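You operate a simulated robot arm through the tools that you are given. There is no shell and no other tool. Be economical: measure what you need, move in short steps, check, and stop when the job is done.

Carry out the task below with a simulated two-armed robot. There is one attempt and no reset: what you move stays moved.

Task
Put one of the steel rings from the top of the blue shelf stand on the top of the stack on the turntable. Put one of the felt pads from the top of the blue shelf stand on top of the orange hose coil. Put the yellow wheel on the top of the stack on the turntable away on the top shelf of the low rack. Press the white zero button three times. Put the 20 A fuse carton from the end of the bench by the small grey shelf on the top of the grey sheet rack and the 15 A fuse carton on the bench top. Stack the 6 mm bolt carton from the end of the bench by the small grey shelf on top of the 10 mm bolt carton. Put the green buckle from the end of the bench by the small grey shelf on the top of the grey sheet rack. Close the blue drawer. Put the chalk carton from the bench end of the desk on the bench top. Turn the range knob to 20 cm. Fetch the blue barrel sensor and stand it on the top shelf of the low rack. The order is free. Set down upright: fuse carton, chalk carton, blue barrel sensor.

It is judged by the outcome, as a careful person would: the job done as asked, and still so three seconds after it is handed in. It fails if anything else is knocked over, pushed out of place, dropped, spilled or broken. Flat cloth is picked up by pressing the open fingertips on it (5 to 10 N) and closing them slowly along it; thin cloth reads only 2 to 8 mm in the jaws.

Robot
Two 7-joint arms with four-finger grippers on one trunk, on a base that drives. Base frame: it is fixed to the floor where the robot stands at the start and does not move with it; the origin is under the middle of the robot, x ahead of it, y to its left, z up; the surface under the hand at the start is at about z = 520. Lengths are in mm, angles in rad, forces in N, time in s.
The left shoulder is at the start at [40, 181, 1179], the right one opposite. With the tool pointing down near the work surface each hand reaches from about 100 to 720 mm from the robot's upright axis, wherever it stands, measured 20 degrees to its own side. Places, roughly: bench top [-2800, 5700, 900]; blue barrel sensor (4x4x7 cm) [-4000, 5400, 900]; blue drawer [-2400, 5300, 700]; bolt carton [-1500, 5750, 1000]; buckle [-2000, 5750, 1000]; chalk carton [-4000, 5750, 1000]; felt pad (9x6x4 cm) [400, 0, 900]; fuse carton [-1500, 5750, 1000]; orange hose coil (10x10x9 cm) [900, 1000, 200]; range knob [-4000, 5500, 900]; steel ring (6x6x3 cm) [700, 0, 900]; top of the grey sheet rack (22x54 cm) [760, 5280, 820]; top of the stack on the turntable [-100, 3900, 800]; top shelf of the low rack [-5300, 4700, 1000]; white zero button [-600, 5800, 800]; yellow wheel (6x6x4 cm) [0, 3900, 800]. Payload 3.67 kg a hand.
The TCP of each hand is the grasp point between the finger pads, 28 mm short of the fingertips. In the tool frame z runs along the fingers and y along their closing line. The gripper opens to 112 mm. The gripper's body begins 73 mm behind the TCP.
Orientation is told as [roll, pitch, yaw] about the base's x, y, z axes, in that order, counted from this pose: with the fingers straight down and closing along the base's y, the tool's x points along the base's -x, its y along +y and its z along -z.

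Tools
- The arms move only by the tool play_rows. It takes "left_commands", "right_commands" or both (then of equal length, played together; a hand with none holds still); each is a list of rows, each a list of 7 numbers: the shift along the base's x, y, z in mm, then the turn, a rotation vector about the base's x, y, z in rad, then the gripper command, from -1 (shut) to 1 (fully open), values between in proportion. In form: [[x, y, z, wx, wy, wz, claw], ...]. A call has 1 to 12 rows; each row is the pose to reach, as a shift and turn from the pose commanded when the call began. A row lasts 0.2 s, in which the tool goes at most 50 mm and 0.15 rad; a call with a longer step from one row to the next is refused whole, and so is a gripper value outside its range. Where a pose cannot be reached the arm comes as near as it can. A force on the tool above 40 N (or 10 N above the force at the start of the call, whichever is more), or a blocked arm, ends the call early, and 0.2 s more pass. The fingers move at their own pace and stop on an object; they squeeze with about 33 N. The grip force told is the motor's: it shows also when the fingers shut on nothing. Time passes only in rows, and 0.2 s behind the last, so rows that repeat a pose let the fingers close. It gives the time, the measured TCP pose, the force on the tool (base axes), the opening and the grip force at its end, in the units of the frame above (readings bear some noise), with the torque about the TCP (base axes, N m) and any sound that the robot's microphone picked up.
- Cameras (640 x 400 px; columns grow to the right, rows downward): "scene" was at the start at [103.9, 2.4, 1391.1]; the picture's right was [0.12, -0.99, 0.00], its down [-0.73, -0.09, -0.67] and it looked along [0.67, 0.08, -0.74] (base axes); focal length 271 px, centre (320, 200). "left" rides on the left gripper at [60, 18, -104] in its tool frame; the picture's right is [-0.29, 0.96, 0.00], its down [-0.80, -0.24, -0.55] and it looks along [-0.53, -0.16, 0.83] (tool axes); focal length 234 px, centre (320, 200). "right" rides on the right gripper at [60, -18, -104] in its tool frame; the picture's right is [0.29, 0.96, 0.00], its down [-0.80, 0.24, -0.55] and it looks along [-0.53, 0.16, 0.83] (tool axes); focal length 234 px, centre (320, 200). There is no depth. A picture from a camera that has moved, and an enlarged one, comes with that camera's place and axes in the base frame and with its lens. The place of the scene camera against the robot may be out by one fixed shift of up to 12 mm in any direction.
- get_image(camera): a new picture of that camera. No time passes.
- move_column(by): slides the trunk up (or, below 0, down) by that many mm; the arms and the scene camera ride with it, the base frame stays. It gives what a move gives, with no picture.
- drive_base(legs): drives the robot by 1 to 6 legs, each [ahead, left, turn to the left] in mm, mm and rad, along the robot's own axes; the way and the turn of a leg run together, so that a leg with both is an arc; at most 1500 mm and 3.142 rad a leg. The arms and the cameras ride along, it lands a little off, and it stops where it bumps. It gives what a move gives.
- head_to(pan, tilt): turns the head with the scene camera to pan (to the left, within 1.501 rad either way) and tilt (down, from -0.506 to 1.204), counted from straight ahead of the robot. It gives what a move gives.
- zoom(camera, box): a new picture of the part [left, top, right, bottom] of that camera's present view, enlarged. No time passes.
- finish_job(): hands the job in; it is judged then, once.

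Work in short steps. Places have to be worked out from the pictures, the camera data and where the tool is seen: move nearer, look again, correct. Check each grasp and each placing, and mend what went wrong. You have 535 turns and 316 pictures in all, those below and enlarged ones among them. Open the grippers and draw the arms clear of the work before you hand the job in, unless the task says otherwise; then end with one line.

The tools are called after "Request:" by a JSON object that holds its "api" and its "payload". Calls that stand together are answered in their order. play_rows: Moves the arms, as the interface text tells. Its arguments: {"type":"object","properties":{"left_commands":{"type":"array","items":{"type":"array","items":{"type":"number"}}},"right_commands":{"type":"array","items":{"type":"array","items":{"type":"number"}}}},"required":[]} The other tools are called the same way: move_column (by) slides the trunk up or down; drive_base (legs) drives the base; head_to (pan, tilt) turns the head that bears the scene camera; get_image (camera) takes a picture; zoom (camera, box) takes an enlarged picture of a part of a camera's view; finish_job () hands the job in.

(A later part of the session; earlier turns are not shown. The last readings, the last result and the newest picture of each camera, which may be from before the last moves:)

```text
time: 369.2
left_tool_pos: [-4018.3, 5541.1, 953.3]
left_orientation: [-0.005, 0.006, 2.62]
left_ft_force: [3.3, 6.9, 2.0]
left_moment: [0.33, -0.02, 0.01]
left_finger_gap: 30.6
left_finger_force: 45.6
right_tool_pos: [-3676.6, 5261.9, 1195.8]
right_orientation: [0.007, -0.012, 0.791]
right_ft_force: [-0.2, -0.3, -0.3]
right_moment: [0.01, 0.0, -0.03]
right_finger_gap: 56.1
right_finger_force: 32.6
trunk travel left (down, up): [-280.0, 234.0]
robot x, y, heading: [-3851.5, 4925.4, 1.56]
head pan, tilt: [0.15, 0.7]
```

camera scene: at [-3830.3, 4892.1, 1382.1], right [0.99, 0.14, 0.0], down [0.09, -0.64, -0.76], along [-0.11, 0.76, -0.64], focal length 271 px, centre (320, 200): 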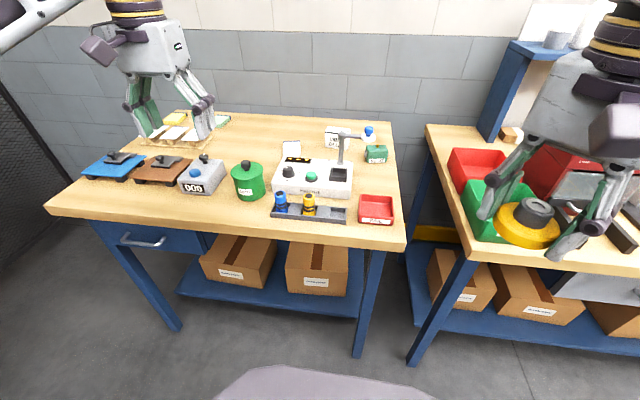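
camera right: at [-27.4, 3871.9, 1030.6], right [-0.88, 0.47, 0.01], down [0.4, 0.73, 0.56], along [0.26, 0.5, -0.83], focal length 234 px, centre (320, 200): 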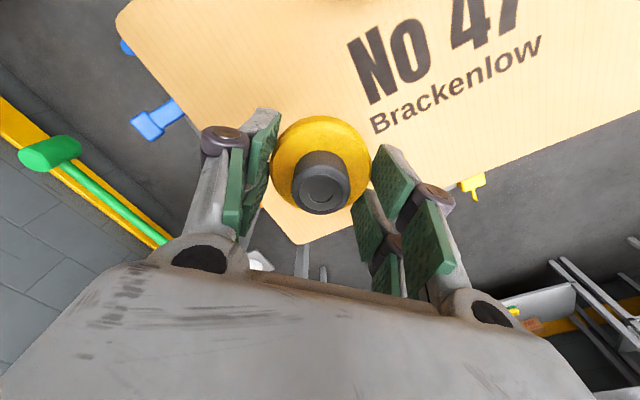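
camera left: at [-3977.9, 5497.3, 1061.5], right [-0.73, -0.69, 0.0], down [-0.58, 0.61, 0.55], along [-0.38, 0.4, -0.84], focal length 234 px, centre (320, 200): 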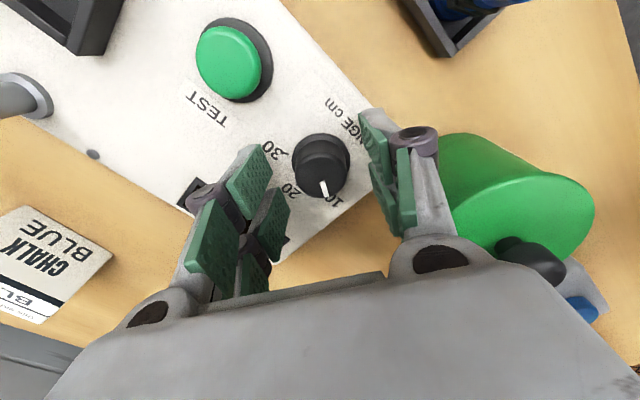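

Gripped at 30.6 mm. I turn −1.05 rad in small steps.

Request:
{"api": "play_rows", "payload": {"left_commands": [[0, 1, 0, 0, 0, -0.1, -1], [0, 1, 0, 0, 0, -0.2, -1], [0, 1, 0, 0, 0, -0.3, -1], [0, 1, 0, 0, 0, -0.4, -1], [0, 1, 0, 0, 0, -0.5, -1], [0, 1, 0, 0, 0, -0.6, -1], [0, 1, 0, 0, 0, -0.7, -1], [0, 1, 0, 0, 0, -0.8, -1], [0, 1, 0, 0, 0, -0.9, -1], [0, 1, 0, 0, 0, -0.98, -1], [0, 1, 0, 0, 0, -1.04, -1], [0, 1, 0, 0, 0, -1.04, -1]]}}

Request:
{"api": "get_image", "payload": {"camera": "left"}}

```text
time: 371.8
left_tool_pos: [-4019.2, 5540.5, 954.3]
left_orientation: [-0.001, 0.007, 1.583]
left_ft_force: [-3.3, -2.9, 4.4]
left_moment: [0.07, 0.07, 0.02]
left_finger_gap: 30.6
left_finger_force: 44.9
right_tool_pos: [-3676.6, 5260.0, 1196.1]
right_orientation: [0.008, -0.013, 0.792]
right_ft_force: [0.1, -0.3, -1.3]
right_moment: [0.01, 0.02, -0.05]
right_finger_gap: 56.5
right_finger_force: 33.0
trunk travel left (down, up): [-280.0, 234.0]
robot x, y, heading: [-3855.0, 4925.4, 1.559]
head pan, tilt: [0.15, 0.7]
```

```text
162 pictures are left
camera left: at [-4039.1, 5482.0, 1057.9], right [-0.96, 0.28, 0.0], down [0.23, 0.8, 0.55], along [0.16, 0.53, -0.84], focal length 234 px, centre (320, 200)
```

left: 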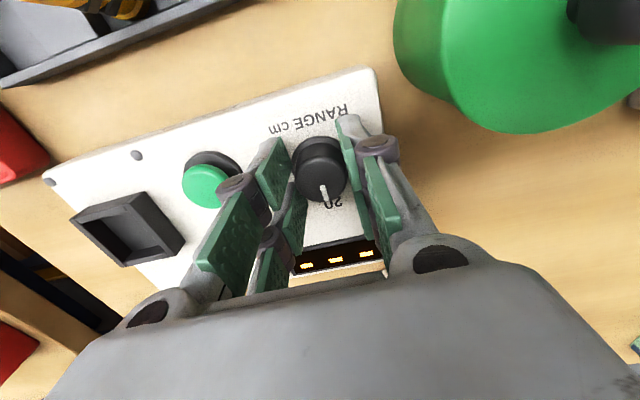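

Request:
{"api": "zoom", "payload": {"camera": "left", "box": [270, 110, 370, 230]}}

```text
3.33 times, centred on (320, 170) of left
camera zoom: at [-4039.1, 5482.0, 1057.9], right [-0.96, 0.28, 0.0], down [0.23, 0.8, 0.55], along [0.16, 0.53, -0.84], focal length 781 px, centre (320, 300)
```

zoom: 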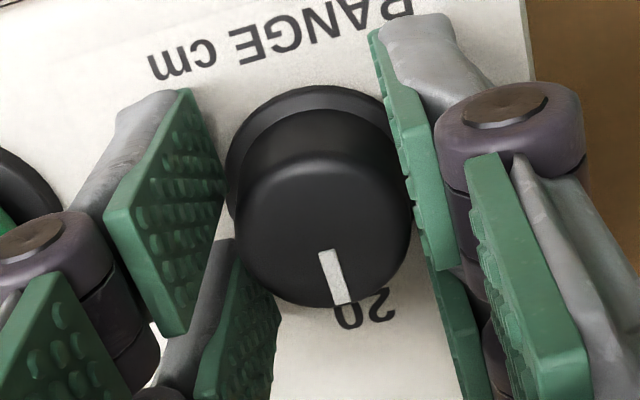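

The pointer now points straight at 20 (≈90°). I open slightly and lift off.

Request:
{"api": "play_rows", "payload": {"left_commands": [[0, 0, 0, 0, 0, 0, -0.2], [0, 0, 0, 0, 0, 0, -0.1], [0, 0, 15, 0, 0, 0, -0.1], [0, 0, 40, 0, 0, 0, -0.1], [0, 0, 80, 0, 0, 0, 0], [0, -10, 115, 0, 0, 0, 0.3]]}}

Request:
{"api": "get_image", "payload": {"camera": "left"}}

Request:
{"api": "zoom", "payload": {"camera": "left", "box": [275, 100, 375, 180]}}

```text
time: 373.2
left_tool_pos: [-4018.2, 5531.1, 1070.0]
left_orientation: [-0.001, 0.006, 1.58]
left_ft_force: [0.1, 0.5, 0.5]
left_moment: [0.04, -0.03, 0.01]
left_finger_gap: 72.8
left_finger_force: 0.1
right_tool_pos: [-3676.7, 5259.6, 1196.1]
right_orientation: [0.009, -0.014, 0.79]
right_ft_force: [0.6, 0.1, -0.5]
right_moment: [0.03, 0.02, -0.01]
right_finger_gap: 56.3
right_finger_force: 33.0
trunk travel left (down, up): [-280.0, 234.0]
robot x, y, heading: [-3855.6, 4923.4, 1.562]
head pan, tilt: [0.15, 0.7]
```

```text
160 pictures are left
camera left: at [-4038.2, 5472.1, 1173.3], right [-0.96, 0.28, 0.0], down [0.23, 0.8, 0.55], along [0.16, 0.53, -0.84], focal length 234 px, centre (320, 200)
```

left: 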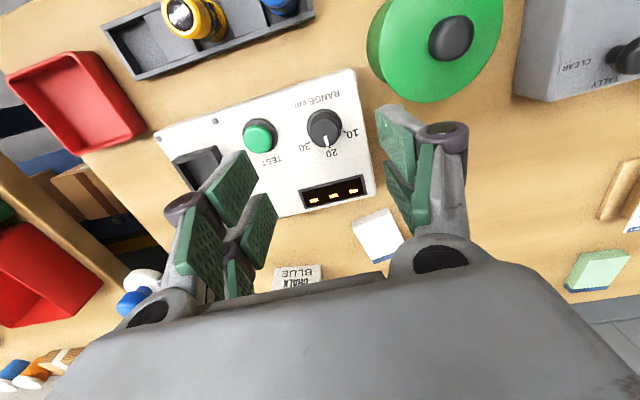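

```text
5.00 times, centred on (325, 140) of left
camera zoom: at [-4038.2, 5472.1, 1173.3], right [-0.96, 0.28, 0.0], down [0.23, 0.8, 0.55], along [0.16, 0.53, -0.84], focal length 1171 px, centre (295, 500)
```

zoom: 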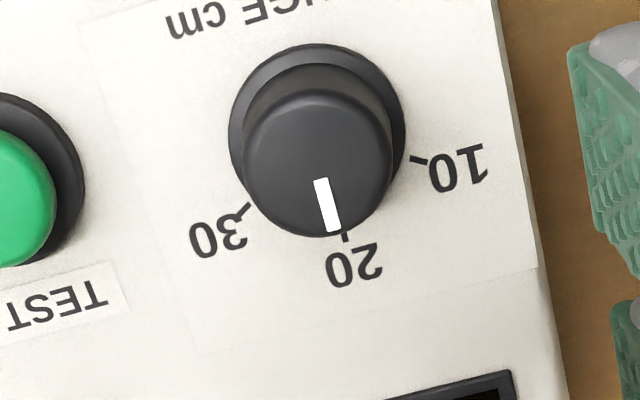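

The knob is at 20 cm. Next the chalk carton (≈[-3912,5760]); I raise the hand and drive closer.

Request:
{"api": "play_rows", "payload": {"left_commands": [[0, -20, 40, 0, 0, 0, 0.9], [0, -40, 70, 0, 0, 0, 1.0]]}}

Request:
{"api": "drive_base", "payload": {"legs": [[0, -95, 0], [150, 0, 0]]}}

Request:
{"api": "get_image", "payload": {"camera": "left"}}

Request:
{"api": "get_image", "payload": {"camera": "scene"}}

```text
time: 373.8
left_tool_pos: [-4019.0, 5489.7, 1139.7]
left_orientation: [-0.003, 0.004, 1.583]
left_ft_force: [0.7, -0.1, 0.1]
left_moment: [0.03, 0.0, -0.01]
left_finger_gap: 111.7
left_finger_force: 0.1
right_tool_pos: [-3676.4, 5259.9, 1197.0]
right_orientation: [0.009, -0.013, 0.79]
right_ft_force: [-0.2, 0.2, -1.4]
right_moment: [0.02, 0.0, 0.04]
right_finger_gap: 56.0
right_finger_force: 33.2
trunk travel left (down, up): [-280.0, 234.0]
robot x, y, heading: [-3850.9, 4925.1, 1.56]
head pan, tilt: [0.15, 0.7]
```

```text
time: 375.9
left_tool_pos: [-3923.9, 5638.8, 1138.2]
left_orientation: [-0.005, 0.006, 1.584]
left_ft_force: [-0.2, 0.2, -0.6]
left_moment: [0.0, -0.02, -0.01]
left_finger_gap: 112.1
left_finger_force: 0.1
right_tool_pos: [-3580.4, 5408.2, 1196.8]
right_orientation: [0.007, -0.014, 0.792]
right_ft_force: [-0.8, 0.0, -0.6]
right_moment: [-0.04, 0.01, 0.01]
right_finger_gap: 56.3
right_finger_force: 33.2
trunk travel left (down, up): [-280.0, 234.0]
robot x, y, heading: [-3757.9, 5073.0, 1.562]
head pan, tilt: [0.15, 0.7]
```

```text
158 pictures are left
camera left: at [-3942.7, 5580.1, 1242.8], right [-0.96, 0.28, 0.0], down [0.23, 0.8, 0.55], along [0.16, 0.53, -0.84], focal length 234 px, centre (320, 200)
```

left: 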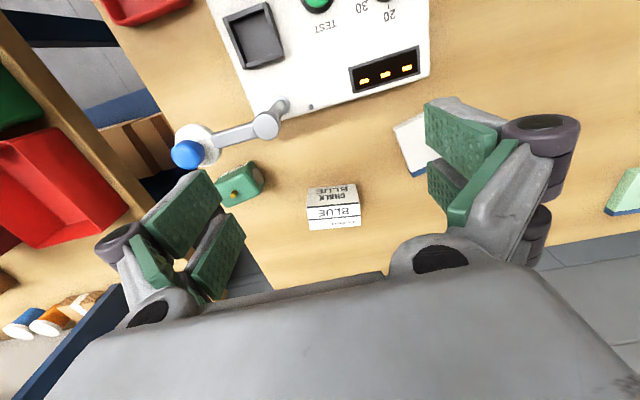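

```text
157 pictures are left
camera scene: at [-3763.5, 5168.3, 1382.1], right [0.99, 0.14, 0.0], down [0.09, -0.64, -0.76], along [-0.11, 0.76, -0.64], focal length 271 px, centre (320, 200)
```

scene: 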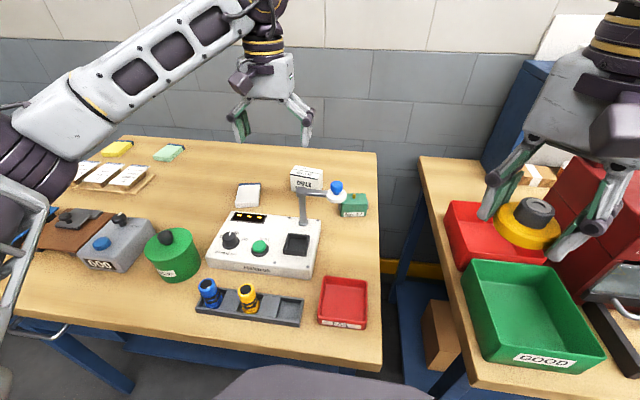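

Request:
{"api": "zoom", "payload": {"camera": "left", "box": [280, 160, 390, 245]}}

```text
4.71 times, centred on (335, 202) of left
camera zoom: at [-3942.7, 5580.1, 1242.8], right [-0.96, 0.28, 0.0], down [0.23, 0.8, 0.55], along [0.16, 0.53, -0.84], focal length 1102 px, centre (249, 188)
```

zoom: 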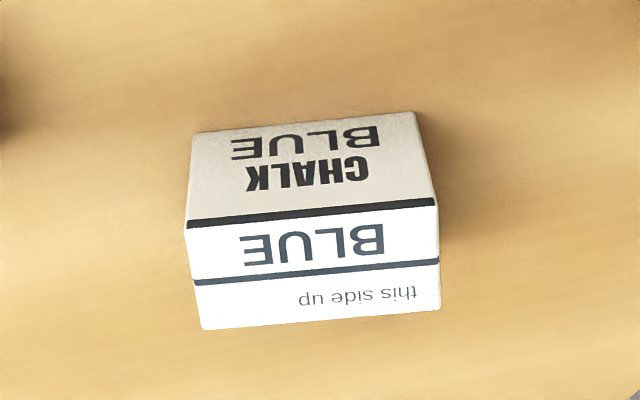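

The chalk carton is ≈89×49×54 mm at [-3895,5824], yawed about −0.125 rad. I drive 30 mm in and move the open hand above it.

Request:
{"api": "drive_base", "payload": {"legs": [[30, 0, 0]]}}

Request:
{"api": "play_rows", "payload": {"left_commands": [[8, 40, -15, 0, 0, -0.03, 1], [16, 80, -30, 0, 0, -0.06, 1], [24, 120, -50, 0, 0, -0.09, 1], [29, 150, -80, 0, 0, -0.125, 1], [29, 153, -115, 0, 0, -0.125, 1], [29, 153, -150, 0, 0, -0.125, 1]]}}

Request:
{"api": "get_image", "payload": {"camera": "left"}}

```text
time: 376.8
left_tool_pos: [-3923.3, 5665.6, 1141.2]
left_orientation: [-0.004, 0.005, 1.584]
left_ft_force: [-0.8, -0.8, 0.6]
left_moment: [0.04, 0.03, 0.0]
left_finger_gap: 112.0
left_finger_force: 0.1
right_tool_pos: [-3580.2, 5435.3, 1197.0]
right_orientation: [0.012, -0.017, 0.792]
right_ft_force: [0.4, -1.2, -1.2]
right_moment: [0.03, -0.01, -0.01]
right_finger_gap: 56.3
right_finger_force: 33.4
trunk travel left (down, up): [-280.0, 234.0]
robot x, y, heading: [-3753.3, 5103.0, 1.56]
head pan, tilt: [0.15, 0.7]
```

```text
time: 378.2
left_tool_pos: [-3894.4, 5821.9, 989.5]
left_orientation: [-0.003, 0.006, 1.457]
left_ft_force: [0.4, 1.5, -0.3]
left_moment: [0.01, 0.03, 0.06]
left_finger_gap: 112.1
left_finger_force: 0.1
right_tool_pos: [-3581.4, 5439.8, 1196.4]
right_orientation: [0.006, -0.013, 0.793]
right_ft_force: [0.0, -0.8, -1.1]
right_moment: [-0.03, 0.0, 0.02]
right_finger_gap: 56.0
right_finger_force: 33.1
trunk travel left (down, up): [-280.0, 234.0]
robot x, y, heading: [-3756.6, 5099.1, 1.562]
head pan, tilt: [0.15, 0.7]
```

```text
155 pictures are left
camera left: at [-3921.1, 5766.6, 1093.0], right [-0.92, 0.39, 0.0], down [0.33, 0.77, 0.55], along [0.22, 0.5, -0.84], focal length 234 px, centre (320, 200)
```

left: 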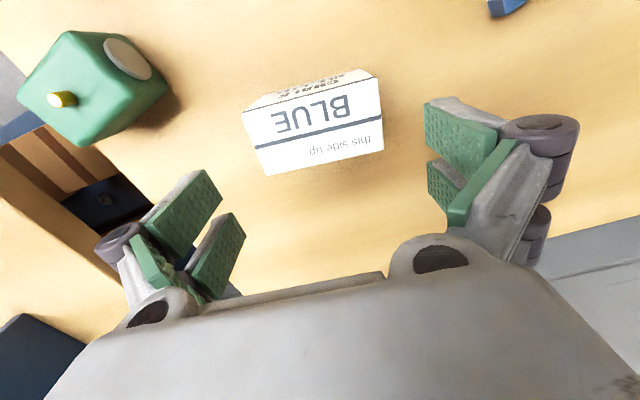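

Request:
{"api": "play_rows", "payload": {"left_commands": [[-4, -9, -20, 0, 0, -0.03, 1], [-4, -9, -40, 0, 0, -0.03, 1]]}}

Request:
{"api": "get_image", "payload": {"camera": "left"}}

```text
time: 378.8
left_tool_pos: [-3898.0, 5813.0, 951.1]
left_orientation: [-0.004, 0.006, 1.428]
left_ft_force: [0.1, 0.7, 0.8]
left_moment: [0.0, 0.03, 0.0]
left_finger_gap: 112.0
left_finger_force: 0.1
right_tool_pos: [-3580.7, 5437.4, 1196.4]
right_orientation: [0.008, -0.012, 0.793]
right_ft_force: [0.0, -0.4, -1.2]
right_moment: [0.01, 0.02, 0.01]
right_finger_gap: 56.0
right_finger_force: 33.2
trunk travel left (down, up): [-280.0, 234.0]
robot x, y, heading: [-3755.3, 5100.3, 1.561]
head pan, tilt: [0.15, 0.7]
```

```text
154 pictures are left
camera left: at [-3926.4, 5758.0, 1054.1], right [-0.91, 0.42, 0.0], down [0.35, 0.76, 0.55], along [0.24, 0.5, -0.84], focal length 234 px, centre (320, 200)
```

left: 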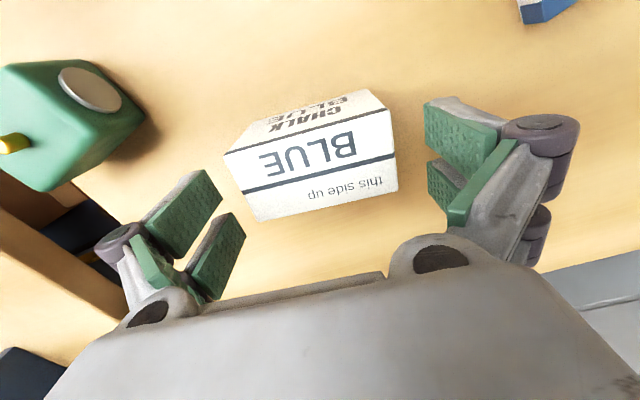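

Centred. I descend to z≈912 and close.

Request:
{"api": "play_rows", "payload": {"left_commands": [[1, 2, -12, 0, 0, 0, 1], [1, 2, -24, 0, 0, 0, 1], [1, 2, -33, 0, 0, 0, 1], [1, 2, -38, 0, 0, 0, 1], [1, 2, -38, 0, 0, 0, 0.6], [1, 2, -38, 0, 0, 0, 0.2], [1, 2, -38, 0, 0, 0, -0.5], [1, 2, -38, 0, 0, 0, -1]]}}

Request:
{"api": "play_rows", "payload": {"left_commands": [[0, 0, 10, 0, 0, 0, -1], [0, 0, 35, 0, 0, 0, -1], [0, 0, 75, 0, 0, 0, -1], [0, -10, 120, 0, 0, 0, -1], [0, -30, 160, 0, 0, 0, -1], [0, -60, 190, 0, 0, 0, -1]]}}

Request:
{"api": "get_image", "payload": {"camera": "left"}}

```text
time: 380.6
left_tool_pos: [-3896.4, 5813.7, 912.1]
left_orientation: [-0.003, 0.003, 1.427]
left_ft_force: [0.8, -0.1, 0.3]
left_moment: [-0.02, 0.06, 0.01]
left_finger_gap: 84.9
left_finger_force: 33.4
right_tool_pos: [-3581.4, 5438.0, 1195.6]
right_orientation: [0.008, -0.014, 0.793]
right_ft_force: [0.0, -0.9, -0.8]
right_moment: [0.02, -0.01, 0.0]
right_finger_gap: 56.0
right_finger_force: 33.3
trunk travel left (down, up): [-280.0, 234.0]
robot x, y, heading: [-3756.7, 5099.5, 1.557]
head pan, tilt: [0.15, 0.7]
```

```text
time: 382.0
left_tool_pos: [-3895.9, 5752.2, 1099.7]
left_orientation: [-0.003, 0.005, 1.428]
left_ft_force: [-0.4, -0.5, -0.9]
left_moment: [0.02, 0.03, 0.02]
left_finger_gap: 84.9
left_finger_force: 33.3
right_tool_pos: [-3581.8, 5436.1, 1195.7]
right_orientation: [0.011, -0.014, 0.792]
right_ft_force: [-0.2, 0.1, -1.3]
right_moment: [0.03, 0.01, 0.02]
right_finger_gap: 55.8
right_finger_force: 33.0
trunk travel left (down, up): [-280.0, 234.0]
robot x, y, heading: [-3754.6, 5101.5, 1.564]
head pan, tilt: [0.15, 0.7]
```

```text
153 pictures are left
camera left: at [-3924.2, 5696.1, 1204.3], right [-0.91, 0.42, 0.0], down [0.35, 0.76, 0.55], along [0.24, 0.5, -0.83], focal length 234 px, centre (320, 200)
```

left: 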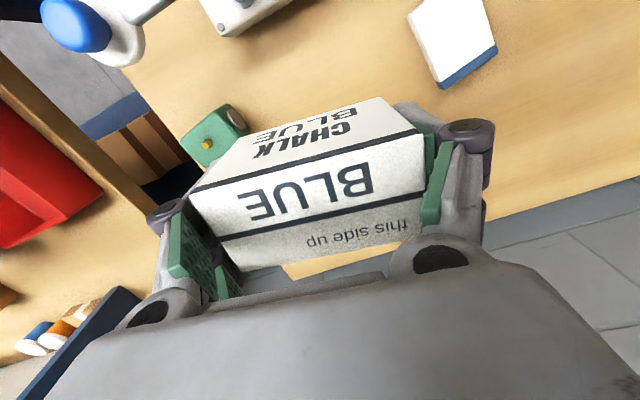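

Held. The safest free area on the bench top is the deep empty front strip before the scale (≈[-1700,5440]). I back out and drive there.

Request:
{"api": "drive_base", "payload": {"legs": [[-370, 0, 0], [0, -1100, 0], [0, -1095, 0]]}}

Request:
{"api": "get_image", "payload": {"camera": "scene"}}

Request:
{"api": "get_image", "payload": {"camera": "left"}}

```text
time: 395.2
left_tool_pos: [-1686.4, 5368.6, 1100.3]
left_orientation: [-0.003, 0.005, 1.418]
left_ft_force: [0.9, 0.2, -1.3]
left_moment: [-0.01, 0.01, 0.0]
left_finger_gap: 84.8
left_finger_force: 33.3
right_tool_pos: [-1373.5, 5051.3, 1194.7]
right_orientation: [0.009, -0.012, 0.782]
right_ft_force: [0.1, -0.3, -0.6]
right_moment: [-0.01, 0.02, 0.02]
right_finger_gap: 56.3
right_finger_force: 33.1
trunk travel left (down, up): [-280.0, 234.0]
robot x, y, heading: [-1551.4, 4714.7, 1.556]
head pan, tilt: [0.15, 0.7]
```

```text
152 pictures are left
camera scene: at [-1558.3, 4812.2, 1382.1], right [0.99, 0.13, 0.0], down [0.09, -0.64, -0.76], along [-0.1, 0.76, -0.64], focal length 271 px, centre (320, 200)
```

scene: 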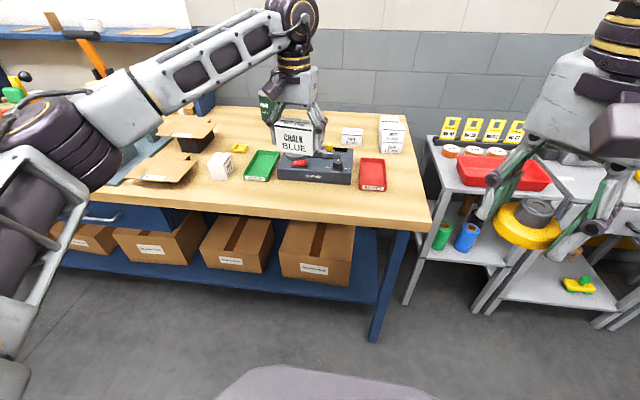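

```text
151 pictures are left
camera left: at [-1715.1, 5313.5, 1203.5], right [-0.9, 0.43, 0.0], down [0.36, 0.76, 0.55], along [0.24, 0.5, -0.84], focal length 234 px, centre (320, 200)
```

left: 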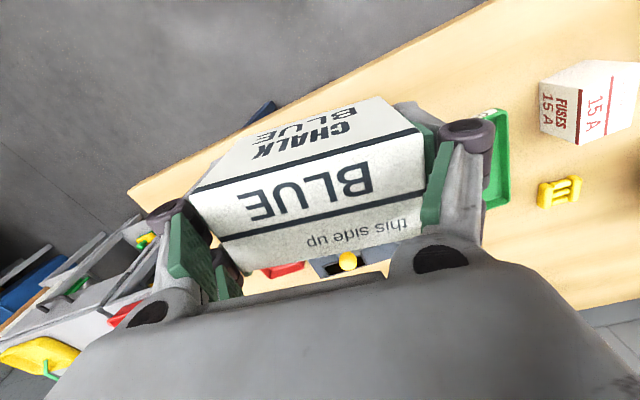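

Bench edge here is y≈5360 and the scale front ≈5520. I set the chalk carton down at y≈5435.

Request:
{"api": "play_rows", "payload": {"left_commands": [[0, 25, -30, 0, 0, 0, -1], [-5, 50, -65, 0, 0, 0, -1], [-10, 66, -105, 0, 0, 0, -1], [-10, 66, -145, 0, 0, 0, -1], [-10, 66, -165, 0, 0, 0, -1]]}}

Request:
{"api": "zoom", "payload": {"camera": "scene", "box": [190, 90, 430, 240]}}

```text
time: 396.4
left_tool_pos: [-1699.0, 5433.7, 933.3]
left_orientation: [-0.002, 0.006, 1.419]
left_ft_force: [0.3, 0.3, -2.0]
left_moment: [-0.01, 0.0, 0.03]
left_finger_gap: 84.4
left_finger_force: 33.1
right_tool_pos: [-1374.5, 5050.9, 1196.3]
right_orientation: [0.01, -0.015, 0.783]
right_ft_force: [-0.4, 0.1, -1.0]
right_moment: [-0.01, -0.07, 0.0]
right_finger_gap: 55.9
right_finger_force: 33.1
trunk travel left (down, up): [-280.0, 234.0]
robot x, y, heading: [-1552.1, 4713.4, 1.554]
head pan, tilt: [0.15, 0.7]
```

```text
2.67 times, centred on (310, 165) of scene
camera zoom: at [-1558.4, 4812.2, 1382.1], right [0.99, 0.13, 0.0], down [0.09, -0.64, -0.76], along [-0.1, 0.76, -0.64], focal length 724 px, centre (347, 293)
```

zoom: 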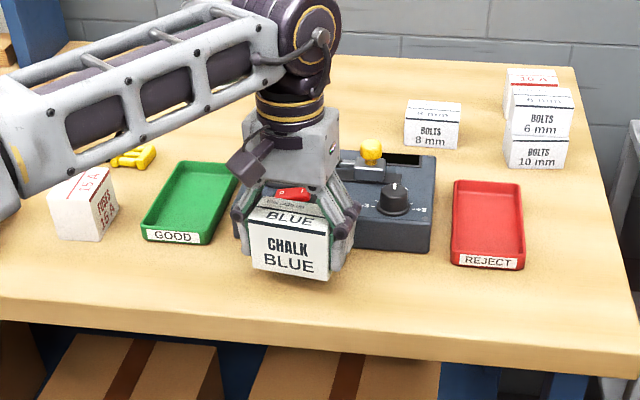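

Request:
{"api": "play_rows", "payload": {"left_commands": [[0, 0, -8, 0, 0, 0, -1], [0, 0, -14, 0, 0, 0, -1], [0, 0, -18, 0, 0, 0, -1], [0, 0, -22, 0, 0, 0, -1], [0, 0, -26, 0, 0, 0, -1], [0, 0, -30, 0, 0, 0, -1]]}}

```text
time: 397.8
left_tool_pos: [-1697.3, 5434.0, 908.6]
left_orientation: [-0.006, -0.002, 1.419]
left_ft_force: [-4.1, 2.6, 26.4]
left_moment: [0.06, 0.19, -0.03]
left_finger_gap: 85.0
left_finger_force: 33.2
right_tool_pos: [-1373.2, 5047.7, 1197.6]
right_orientation: [0.012, -0.016, 0.783]
right_ft_force: [0.1, -0.3, -1.1]
right_moment: [0.05, -0.02, -0.02]
right_finger_gap: 55.9
right_finger_force: 33.0
trunk travel left (down, up): [-280.0, 234.0]
robot x, y, heading: [-1554.4, 4712.2, 1.553]
head pan, tilt: [0.15, 0.7]
```

Contact. I release and rise.

Request:
{"api": "play_rows", "payload": {"left_commands": [[0, 0, 3, 0, 0, 0, 0.2], [0, 0, 4, 0, 0, 0, 0.6], [0, 0, 5, 0, 0, 0, 0.8], [0, 0, 10, 0, 0, 0, 0.85], [0, 0, 50, 0, 0, 0, 0.85], [0, 0, 95, 0, 0, 0, 0.85], [0, 0, 140, 0, 0, 0, 0.85], [0, -20, 180, 0, 0, 0.05, 0.7], [0, -60, 200, 0, 0, 0.1, 0.7], [0, -100, 210, 0, 0, 0.15, 0.7], [0, -140, 220, 0, 0, 0.15, 0.7]]}}

Request:
{"api": "zoom", "payload": {"camera": "scene", "box": [190, 90, 430, 240]}}

```text
time: 400.2
left_tool_pos: [-1697.1, 5294.2, 1125.7]
left_orientation: [-0.003, 0.005, 1.571]
left_ft_force: [-0.6, -0.6, 0.3]
left_moment: [0.05, -0.03, -0.03]
left_finger_gap: 95.2
left_finger_force: 0.1
right_tool_pos: [-1374.4, 5049.1, 1195.5]
right_orientation: [0.009, -0.013, 0.783]
right_ft_force: [-0.2, 0.8, -0.4]
right_moment: [0.03, 0.03, -0.02]
right_finger_gap: 56.0
right_finger_force: 32.3
trunk travel left (down, up): [-280.0, 234.0]
robot x, y, heading: [-1549.2, 4714.9, 1.553]
head pan, tilt: [0.15, 0.7]
```

```text
2.67 times, centred on (310, 165) of scene
camera zoom: at [-1558.8, 4810.7, 1382.2], right [0.99, 0.13, 0.0], down [0.09, -0.64, -0.77], along [-0.1, 0.76, -0.64], focal length 724 px, centre (347, 293)
```

zoom: 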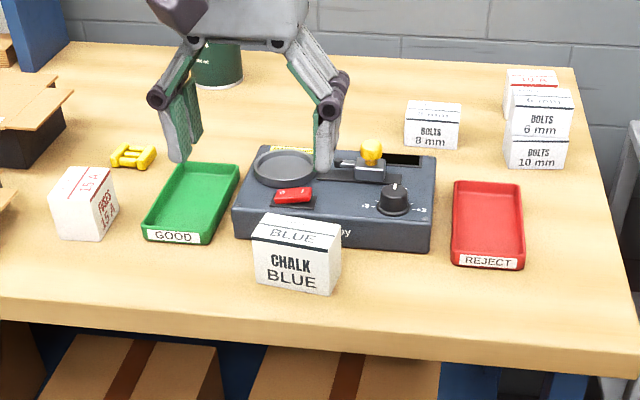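

The chalk carton stands well. Next I drive back to the desk for the blue barrel sensor.

Request:
{"api": "drive_base", "payload": {"legs": [[0, 1150, 0.008], [0, 1140, 0.008], [130, 0, 0]]}}

Request:
{"api": "play_rows", "payload": {"left_commands": [[0, 20, -30, 0, 0, 0, 0.6], [0, 40, -60, 0, 0, 0, 0.6]]}}

Request:
{"api": "get_image", "payload": {"camera": "left"}}

Request:
{"api": "get_image", "payload": {"camera": "scene"}}

```text
time: 412.7
left_tool_pos: [-3999.8, 5406.3, 1126.3]
left_orientation: [-0.004, 0.004, 1.603]
left_ft_force: [0.1, 0.5, 0.1]
left_moment: [-0.02, 0.06, 0.02]
left_finger_gap: 95.4
left_finger_force: 0.1
right_tool_pos: [-3668.3, 5170.9, 1196.7]
right_orientation: [0.007, -0.014, 0.821]
right_ft_force: [0.2, 0.1, -1.1]
right_moment: [0.0, 0.01, -0.02]
right_finger_gap: 56.0
right_finger_force: 33.5
trunk travel left (down, up): [-280.0, 234.0]
robot x, y, heading: [-3834.0, 4829.9, 1.592]
head pan, tilt: [0.15, 0.7]
```

```text
time: 413.3
left_tool_pos: [-4001.6, 5447.8, 1064.6]
left_orientation: [-0.001, 0.009, 1.606]
left_ft_force: [0.1, 0.5, -0.1]
left_moment: [-0.02, -0.01, -0.01]
left_finger_gap: 89.4
left_finger_force: 0.1
right_tool_pos: [-3668.8, 5172.5, 1196.1]
right_orientation: [0.007, -0.011, 0.821]
right_ft_force: [0.2, -0.1, -1.7]
right_moment: [-0.05, 0.0, 0.01]
right_finger_gap: 56.2
right_finger_force: 33.1
trunk travel left (down, up): [-280.0, 234.0]
robot x, y, heading: [-3835.9, 4827.7, 1.583]
head pan, tilt: [0.15, 0.7]
```

```text
148 pictures are left
camera left: at [-4018.9, 5388.4, 1167.9], right [-0.97, 0.26, 0.0], down [0.21, 0.81, 0.55], along [0.14, 0.53, -0.84], focal length 234 px, centre (320, 200)
```

left: 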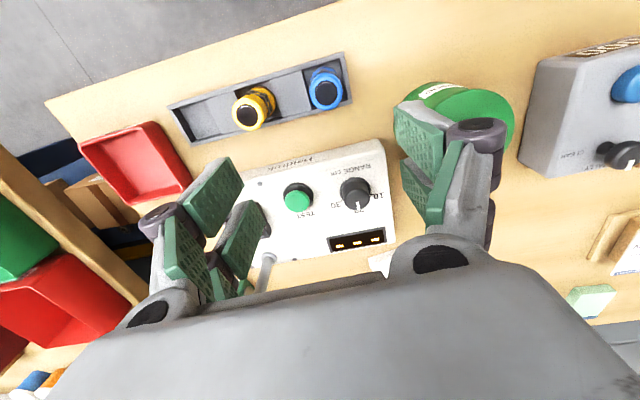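

```text
147 pictures are left
camera scene: at [-3844.6, 4928.7, 1381.9], right [0.99, 0.17, 0.0], down [0.11, -0.64, -0.76], along [-0.13, 0.75, -0.65], focal length 271 px, centre (320, 200)
```

scene: 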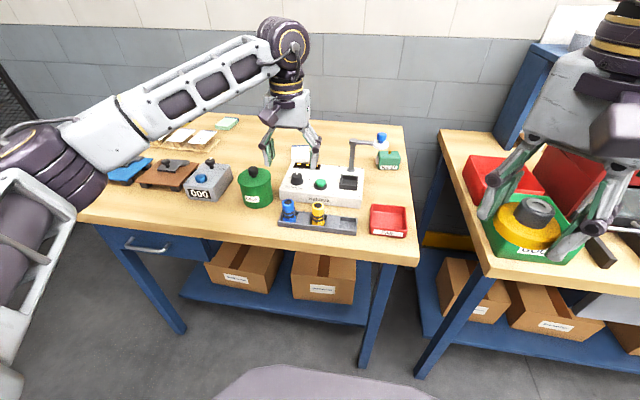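

The sensor's top is at about [-4015,5423], its yellow neighbour 62 mm to +x. I use a 45° yaw so the fingers pass clear of it.

Request:
{"api": "play_rows", "payload": {"left_commands": [[-3, -6, -10, 0, 0, 0.13, 0.3], [-6, -12, -25, 0, 0, 0.26, 0.1], [-9, -18, -40, 0, 0, 0.39, 0.1], [-12, -24, -55, 0, 0, 0.52, 0.1], [-13, -25, -65, 0, 0, 0.65, 0.1], [-13, -25, -75, 0, 0, 0.74, 0.1]]}}

Request:
{"api": "get_image", "payload": {"camera": "left"}}

```text
time: 414.7
left_tool_pos: [-4011.7, 5421.3, 990.3]
left_orientation: [-0.003, 0.006, 2.347]
left_ft_force: [-0.1, 0.7, 0.6]
left_moment: [0.01, -0.02, 0.0]
left_finger_gap: 61.7
left_finger_force: 0.1
right_tool_pos: [-3667.8, 5172.8, 1196.2]
right_orientation: [0.009, -0.014, 0.821]
right_ft_force: [0.7, -1.0, -1.5]
right_moment: [0.0, 0.01, 0.04]
right_finger_gap: 56.1
right_finger_force: 33.2
trunk travel left (down, up): [-280.0, 234.0]
robot x, y, heading: [-3831.5, 4830.5, 1.591]
head pan, tilt: [0.15, 0.7]
```

```text
146 pictures are left
camera left: at [-3984.9, 5366.9, 1093.3], right [-0.89, -0.47, 0.0], down [-0.39, 0.74, 0.55], along [-0.25, 0.49, -0.83], focal length 234 px, centre (320, 200)
```

left: 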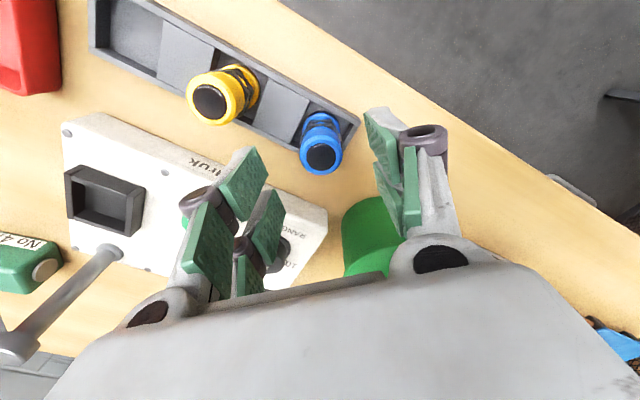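

Request:
{"api": "play_rows", "payload": {"left_commands": [[-2, 3, -15, 0, 0, 0, 0.1], [-2, 3, -30, 0, 0, 0, 0.1], [-2, 3, -42, 0, 0, 0, 0.1], [-2, 3, -50, 0, 0, 0, 0.1]]}}

Request:
{"api": "get_image", "payload": {"camera": "left"}}

```text
time: 415.7
left_tool_pos: [-4015.7, 5425.0, 941.9]
left_orientation: [-0.004, 0.006, 2.346]
left_ft_force: [0.1, -0.5, 0.1]
left_moment: [0.02, 0.02, 0.03]
left_finger_gap: 61.6
left_finger_force: 0.0
right_tool_pos: [-3669.6, 5172.6, 1196.9]
right_orientation: [0.009, -0.013, 0.822]
right_ft_force: [0.3, -0.1, -0.9]
right_moment: [0.0, 0.01, 0.01]
right_finger_gap: 55.9
right_finger_force: 33.0
trunk travel left (down, up): [-280.0, 234.0]
robot x, y, heading: [-3834.2, 4833.1, 1.589]
head pan, tilt: [0.15, 0.7]
```

```text
145 pictures are left
camera left: at [-3987.6, 5370.0, 1044.7], right [-0.89, -0.46, 0.0], down [-0.39, 0.74, 0.55], along [-0.25, 0.49, -0.83], focal length 234 px, centre (320, 200)
```

left: 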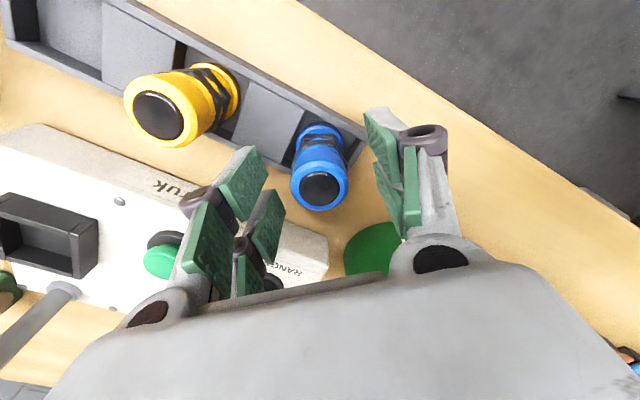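

The sensor is centred with its top at TCP height. I lower 6 mm, close and lift gently.

Request:
{"api": "play_rows", "payload": {"left_commands": [[0, 0, -6, 0, 0, 0, 0.1], [0, 0, -6, 0, 0, 0, -0.1], [0, 0, -6, 0, 0, 0, -0.4], [0, 0, -6, 0, 0, 0, -1], [0, 0, -6, 0, 0, 0, -1]]}}

Request:
{"api": "play_rows", "payload": {"left_commands": [[0, 0, 8, 0, 0, 0, -1], [0, 0, 20, 0, 0, 0, -1], [0, 0, 45, 0, 0, 0, -1], [0, 0, 80, 0, 0, 0, -1], [0, 0, 120, 0, 0, 0, -1], [0, -20, 160, 0, 0, 0, -1]]}}

Request:
{"api": "get_image", "payload": {"camera": "left"}}

```text
time: 416.9
left_tool_pos: [-4015.0, 5423.7, 935.1]
left_orientation: [-0.003, 0.004, 2.342]
left_ft_force: [-0.4, -1.1, 0.6]
left_moment: [-0.01, -0.03, 0.01]
left_finger_gap: 29.5
left_finger_force: 33.6
right_tool_pos: [-3667.8, 5172.2, 1195.4]
right_orientation: [0.01, -0.014, 0.821]
right_ft_force: [0.7, 0.5, -1.1]
right_moment: [0.0, 0.01, -0.02]
right_finger_gap: 56.3
right_finger_force: 32.9
trunk travel left (down, up): [-280.0, 234.0]
robot x, y, heading: [-3835.1, 4830.6, 1.591]
head pan, tilt: [0.15, 0.7]
```

```text
time: 418.3
left_tool_pos: [-4011.6, 5403.2, 1098.0]
left_orientation: [-0.004, 0.008, 2.346]
left_ft_force: [0.4, 0.0, -0.5]
left_moment: [0.04, -0.02, -0.01]
left_finger_gap: 29.8
left_finger_force: 33.0
right_tool_pos: [-3668.4, 5170.5, 1196.8]
right_orientation: [0.01, -0.015, 0.82]
right_ft_force: [-0.5, -0.8, -1.2]
right_moment: [0.03, 0.01, 0.01]
right_finger_gap: 56.1
right_finger_force: 32.9
trunk travel left (down, up): [-280.0, 234.0]
robot x, y, heading: [-3835.2, 4830.3, 1.593]
head pan, tilt: [0.15, 0.7]
```

```text
144 pictures are left
camera left: at [-3985.2, 5349.2, 1200.8], right [-0.89, -0.46, 0.0], down [-0.39, 0.74, 0.55], along [-0.25, 0.49, -0.83], focal length 234 px, centre (320, 200)
```

left: 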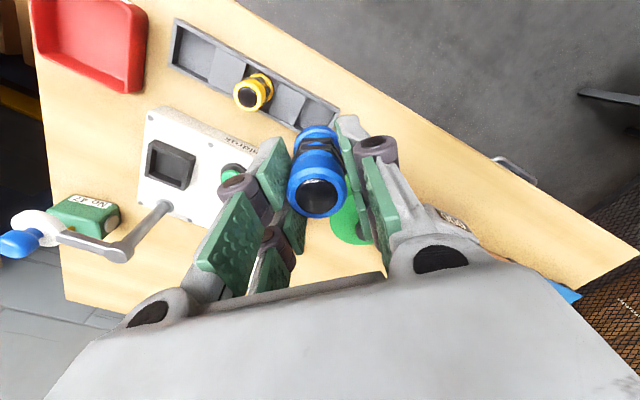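

The sensor is held. I tuck, back off, turn left to face the low rack and look.

Request:
{"api": "play_rows", "payload": {"left_commands": [[10, -40, 10, 0, 0, 0, -1], [20, -80, 20, 0, 0, 0, -1], [30, -120, 30, 0, 0, 0, -1], [30, -150, 40, 0, 0, 0, -1]]}}

Request:
{"api": "drive_base", "payload": {"legs": [[-200, 0, 0], [0, 0, 1.55]]}}

Request:
{"api": "head_to", "payload": {"pan": 0.0, "tilt": 0.35}}

Request:
{"api": "get_image", "payload": {"camera": "scene"}}

```text
time: 419.3
left_tool_pos: [-3985.4, 5251.4, 1135.2]
left_orientation: [-0.003, 0.006, 2.346]
left_ft_force: [0.4, 0.2, -0.5]
left_moment: [0.02, 0.01, -0.03]
left_finger_gap: 29.5
left_finger_force: 32.9
right_tool_pos: [-3669.1, 5170.1, 1197.8]
right_orientation: [0.007, -0.013, 0.821]
right_ft_force: [-0.6, -0.1, -0.7]
right_moment: [0.03, -0.01, 0.0]
right_finger_gap: 56.1
right_finger_force: 32.9
trunk travel left (down, up): [-280.0, 234.0]
robot x, y, heading: [-3829.4, 4826.2, 1.59]
head pan, tilt: [0.15, 0.7]
```

```text
time: 425.1
left_tool_pos: [-4257.2, 4490.1, 1135.7]
left_orientation: [-0.003, 0.005, -2.386]
left_ft_force: [-0.5, 0.4, -0.2]
left_moment: [-0.01, 0.0, 0.01]
left_finger_gap: 29.2
left_finger_force: 32.7
right_tool_pos: [-4169.7, 4803.9, 1195.6]
right_orientation: [0.009, -0.016, 2.372]
right_ft_force: [0.9, -0.3, -1.3]
right_moment: [0.02, 0.04, 0.02]
right_finger_gap: 56.2
right_finger_force: 33.2
trunk travel left (down, up): [-280.0, 234.0]
robot x, y, heading: [-3832.8, 4630.9, 3.135]
head pan, tilt: [0.15, 0.7]
```

```text
time: 425.9
left_tool_pos: [-4256.4, 4490.3, 1135.5]
left_orientation: [-0.003, 0.005, -2.387]
left_ft_force: [-0.5, 0.1, -0.4]
left_moment: [0.02, 0.0, 0.02]
left_finger_gap: 29.5
left_finger_force: 33.3
right_tool_pos: [-4168.5, 4804.6, 1196.8]
right_orientation: [0.009, -0.014, 2.372]
right_ft_force: [-0.4, 0.3, -0.8]
right_moment: [0.01, -0.01, -0.01]
right_finger_gap: 56.1
right_finger_force: 33.2
trunk travel left (down, up): [-280.0, 234.0]
robot x, y, heading: [-3830.6, 4630.7, 3.14]
head pan, tilt: [0.0, 0.351]
```

```text
143 pictures are left
camera scene: at [-3939.6, 4623.9, 1413.4], right [0.0, 1.0, 0.0], down [0.34, 0.0, -0.94], along [-0.94, 0.0, -0.34], focal length 271 px, centre (320, 200)
```

scene: 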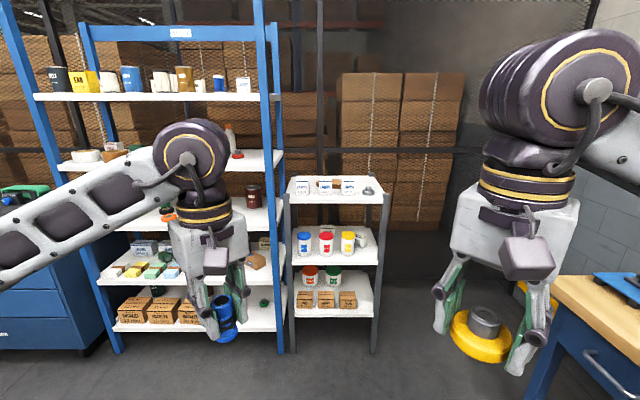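

The low rack is the small grey one. I zoom on its top shelf.

Request:
{"api": "zoom", "payload": {"camera": "scene", "box": [270, 150, 410, 250]}}

Request:
{"api": "drive_base", "payload": {"legs": [[600, 0, 0]]}}

Request:
{"api": "head_to", "payload": {"pan": 0.0, "tilt": 0.5}}

Request:
{"api": "get_image", "payload": {"camera": "scene"}}

```text
4.00 times, centred on (340, 200) of scene
camera zoom: at [-3939.6, 4623.9, 1413.4], right [0.0, 1.0, 0.0], down [0.34, 0.0, -0.94], along [-0.94, 0.0, -0.34], focal length 1085 px, centre (240, 200)
```

zoom: 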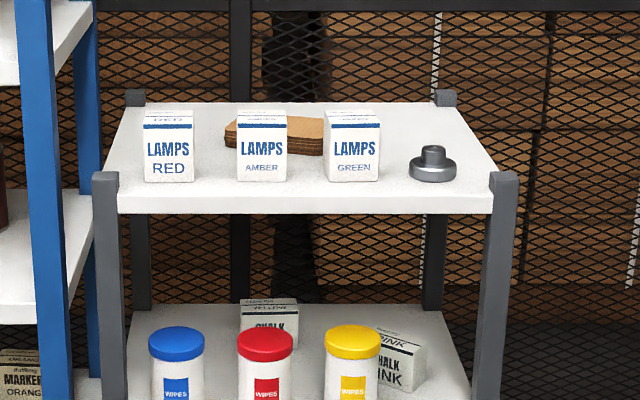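

```text
time: 429.4
left_tool_pos: [-4865.6, 4490.5, 1135.2]
left_orientation: [-0.004, 0.007, -2.39]
left_ft_force: [0.7, -0.4, -1.3]
left_moment: [-0.01, -0.03, 0.01]
left_finger_gap: 29.3
left_finger_force: 33.0
right_tool_pos: [-4776.8, 4803.7, 1196.6]
right_orientation: [0.01, -0.014, 2.372]
right_ft_force: [0.2, 0.2, -1.6]
right_moment: [0.02, -0.02, 0.0]
right_finger_gap: 56.1
right_finger_force: 32.7
trunk travel left (down, up): [-280.0, 234.0]
robot x, y, heading: [-4439.3, 4630.4, 3.138]
head pan, tilt: [0.0, 0.351]
```

```text
time: 430.1
left_tool_pos: [-4866.6, 4489.8, 1134.4]
left_orientation: [-0.003, 0.007, -2.387]
left_ft_force: [1.0, -0.2, -1.4]
left_moment: [0.01, 0.0, -0.01]
left_finger_gap: 29.3
left_finger_force: 32.9
right_tool_pos: [-4777.4, 4804.4, 1196.3]
right_orientation: [0.009, -0.013, 2.372]
right_ft_force: [0.1, 0.0, -0.6]
right_moment: [0.04, 0.0, 0.03]
right_finger_gap: 56.1
right_finger_force: 33.0
trunk travel left (down, up): [-280.0, 234.0]
robot x, y, heading: [-4437.1, 4631.9, 3.135]
head pan, tilt: [0.0, 0.499]
```

```text
141 pictures are left
camera scene: at [-4546.3, 4624.4, 1399.8], right [0.0, 1.0, 0.0], down [0.48, 0.0, -0.88], along [-0.88, 0.0, -0.48], focal length 271 px, centre (320, 200)
```

scene: 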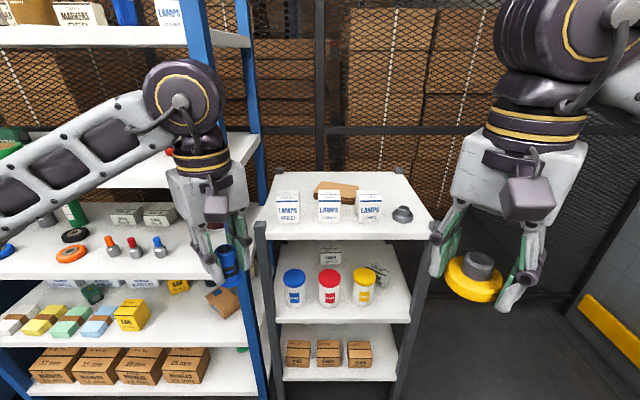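

The top shelf spans x ≈ −5500…−5090, y 4471…4900, z≈1000; its back right area is free. I tuck the left arm inward, raise the trunk, and drive nearer for the wheel.

Request:
{"api": "play_rows", "payload": {"left_commands": [[40, 15, 10, 0, 0, 0, -1], [80, 30, 20, 0, 0, 0, -1], [120, 45, 30, 0, 0, 0, -1], [160, 60, 40, 0, 0, 0, -1]]}}

Request:
{"api": "move_column", "payload": {"by": 130}}

Request:
{"api": "drive_base", "payload": {"legs": [[230, 0, 0]]}}

Request:
{"api": "head_to", "payload": {"pan": -0.1, "tilt": 0.7}}

Request:
{"api": "get_image", "payload": {"camera": "scene"}}

Request:
{"api": "get_image", "payload": {"camera": "right"}}

```text
time: 431.1
left_tool_pos: [-4704.7, 4551.0, 1176.6]
left_orientation: [-0.004, 0.003, -2.388]
left_ft_force: [-0.3, 0.4, -1.3]
left_moment: [-0.04, 0.01, 0.01]
left_finger_gap: 29.3
left_finger_force: 32.7
right_tool_pos: [-4777.0, 4805.5, 1197.4]
right_orientation: [0.011, -0.014, 2.371]
right_ft_force: [0.6, 0.6, -1.4]
right_moment: [-0.02, 0.05, -0.04]
right_finger_gap: 56.1
right_finger_force: 33.3
trunk travel left (down, up): [-280.0, 234.0]
robot x, y, heading: [-4440.1, 4631.9, 3.142]
head pan, tilt: [0.0, 0.499]
```

```text
time: 432.7
left_tool_pos: [-4706.3, 4548.5, 1305.7]
left_orientation: [-0.003, 0.004, -2.388]
left_ft_force: [0.8, 1.0, -0.4]
left_moment: [-0.02, 0.03, -0.01]
left_finger_gap: 29.2
left_finger_force: 33.2
right_tool_pos: [-4778.6, 4804.6, 1326.0]
right_orientation: [0.008, -0.015, 2.373]
right_ft_force: [0.3, 0.3, -1.0]
right_moment: [0.02, 0.0, 0.0]
right_finger_gap: 56.0
right_finger_force: 32.2
trunk travel left (down, up): [-410.0, 104.0]
robot x, y, heading: [-4440.2, 4630.3, 3.14]
head pan, tilt: [0.0, 0.499]
```

```text
time: 434.5
left_tool_pos: [-4935.5, 4547.8, 1306.4]
left_orientation: [-0.003, 0.005, -2.383]
left_ft_force: [0.0, -0.2, -0.2]
left_moment: [0.0, -0.01, 0.02]
left_finger_gap: 29.0
left_finger_force: 32.8
right_tool_pos: [-5008.9, 4803.2, 1327.0]
right_orientation: [0.007, -0.014, 2.374]
right_ft_force: [-0.1, -0.1, -1.5]
right_moment: [-0.03, 0.02, 0.02]
right_finger_gap: 56.0
right_finger_force: 33.1
trunk travel left (down, up): [-410.0, 104.0]
robot x, y, heading: [-4673.4, 4633.6, -3.136]
head pan, tilt: [0.0, 0.499]
```

```text
time: 435.2
left_tool_pos: [-4937.7, 4546.7, 1305.2]
left_orientation: [-0.004, 0.005, -2.385]
left_ft_force: [-0.6, 0.2, -1.4]
left_moment: [-0.01, -0.06, 0.01]
left_finger_gap: 29.3
left_finger_force: 33.2
right_tool_pos: [-5009.6, 4803.1, 1325.1]
right_orientation: [0.008, -0.013, 2.376]
right_ft_force: [-0.4, -0.6, -1.5]
right_moment: [-0.02, -0.02, 0.01]
right_finger_gap: 55.9
right_finger_force: 32.6
trunk travel left (down, up): [-410.0, 104.0]
robot x, y, heading: [-4669.3, 4629.9, -3.141]
head pan, tilt: [-0.099, 0.7]
```

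```text
140 pictures are left
camera scene: at [-4772.2, 4632.2, 1511.8], right [0.1, 1.0, 0.0], down [0.64, -0.06, -0.76], along [-0.76, 0.07, -0.64], focal length 271 px, centre (320, 200)
```

scene: 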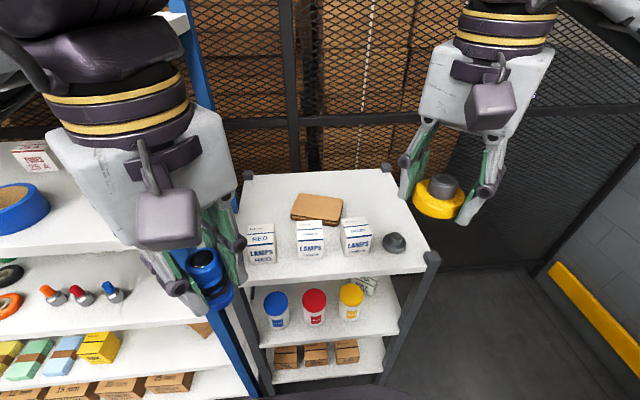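

```text
139 pictures are left
camera right: at [-4953.7, 4773.5, 1428.4], right [-0.46, -0.89, 0.0], down [-0.73, 0.38, 0.57], along [-0.51, 0.26, -0.82], focal length 234 px, centre (320, 200)
```

right: 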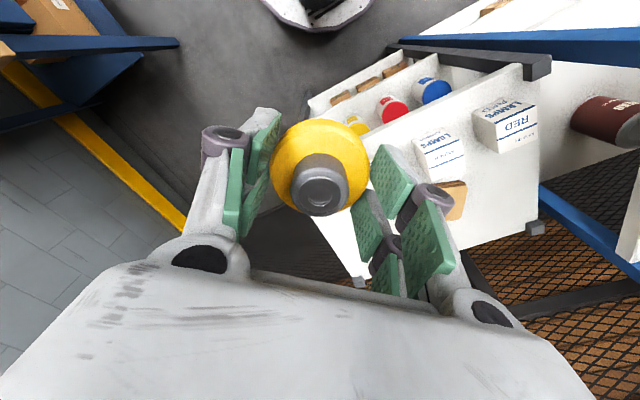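

I reach over the back right of the shelf with the wheel, then look.

Request:
{"api": "play_rows", "payload": {"right_commands": [[-45, 6, 0, 0, 0, 0, -1], [-90, 12, -5, 0, 0, 0, -1], [-135, 20, -15, 0, 0, 0, -1], [-178, 27, -30, 0, 0, 0, -1], [-220, 33, -45, 0, 0, 0, -1], [-260, 40, -65, 0, 0, 0, -1], [-298, 46, -90, 0, 0, 0, -1], [-332, 52, -120, 0, 0, 0, -1], [-358, 52, -155, 0, 0, 0, -1], [-361, 52, -185, 0, 0, 0, -1]]}}

Request:
{"api": "get_image", "payload": {"camera": "right"}}

Request:
{"api": "get_image", "payload": {"camera": "scene"}}

```text
time: 437.4
left_tool_pos: [-4937.5, 4547.8, 1304.5]
left_orientation: [-0.004, 0.007, -2.385]
left_ft_force: [-0.2, 0.3, -1.5]
left_moment: [0.0, -0.02, 0.01]
left_finger_gap: 29.2
left_finger_force: 33.3
right_tool_pos: [-5369.8, 4856.2, 1140.8]
right_orientation: [0.01, -0.013, 2.376]
right_ft_force: [-0.3, -0.7, -1.1]
right_moment: [-0.01, 0.0, 0.01]
right_finger_gap: 55.9
right_finger_force: 32.3
trunk travel left (down, up): [-410.0, 104.0]
robot x, y, heading: [-4669.3, 4630.0, -3.142]
head pan, tilt: [-0.099, 0.7]
```

```text
138 pictures are left
camera right: at [-5312.9, 4826.8, 1242.3], right [-0.46, -0.89, 0.0], down [-0.73, 0.38, 0.57], along [-0.51, 0.26, -0.82], focal length 234 px, centre (320, 200)
```

right: 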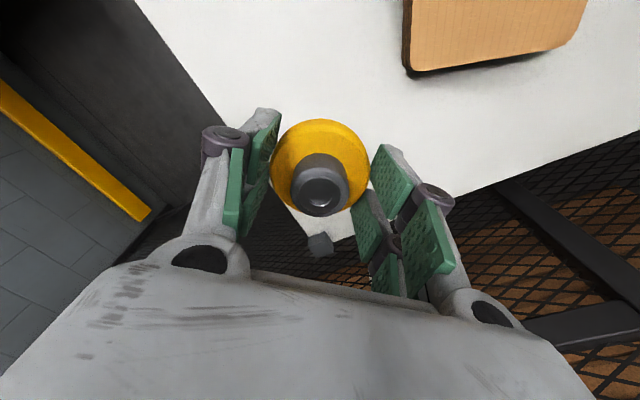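

```text
137 pictures are left
camera scene: at [-4771.5, 4632.7, 1511.8], right [0.1, 1.0, 0.0], down [0.64, -0.06, -0.76], along [-0.76, 0.07, -0.64], focal length 271 px, centre (320, 200)
```

scene: 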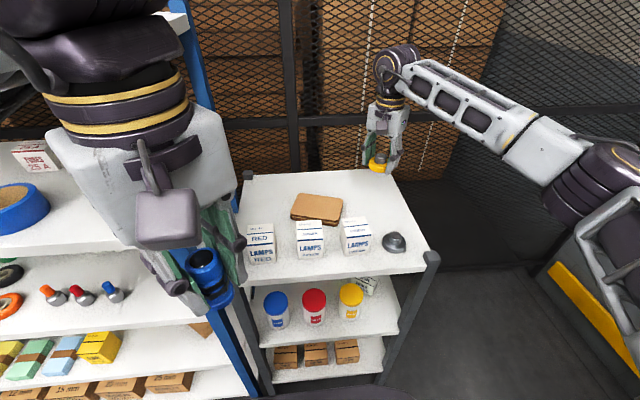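

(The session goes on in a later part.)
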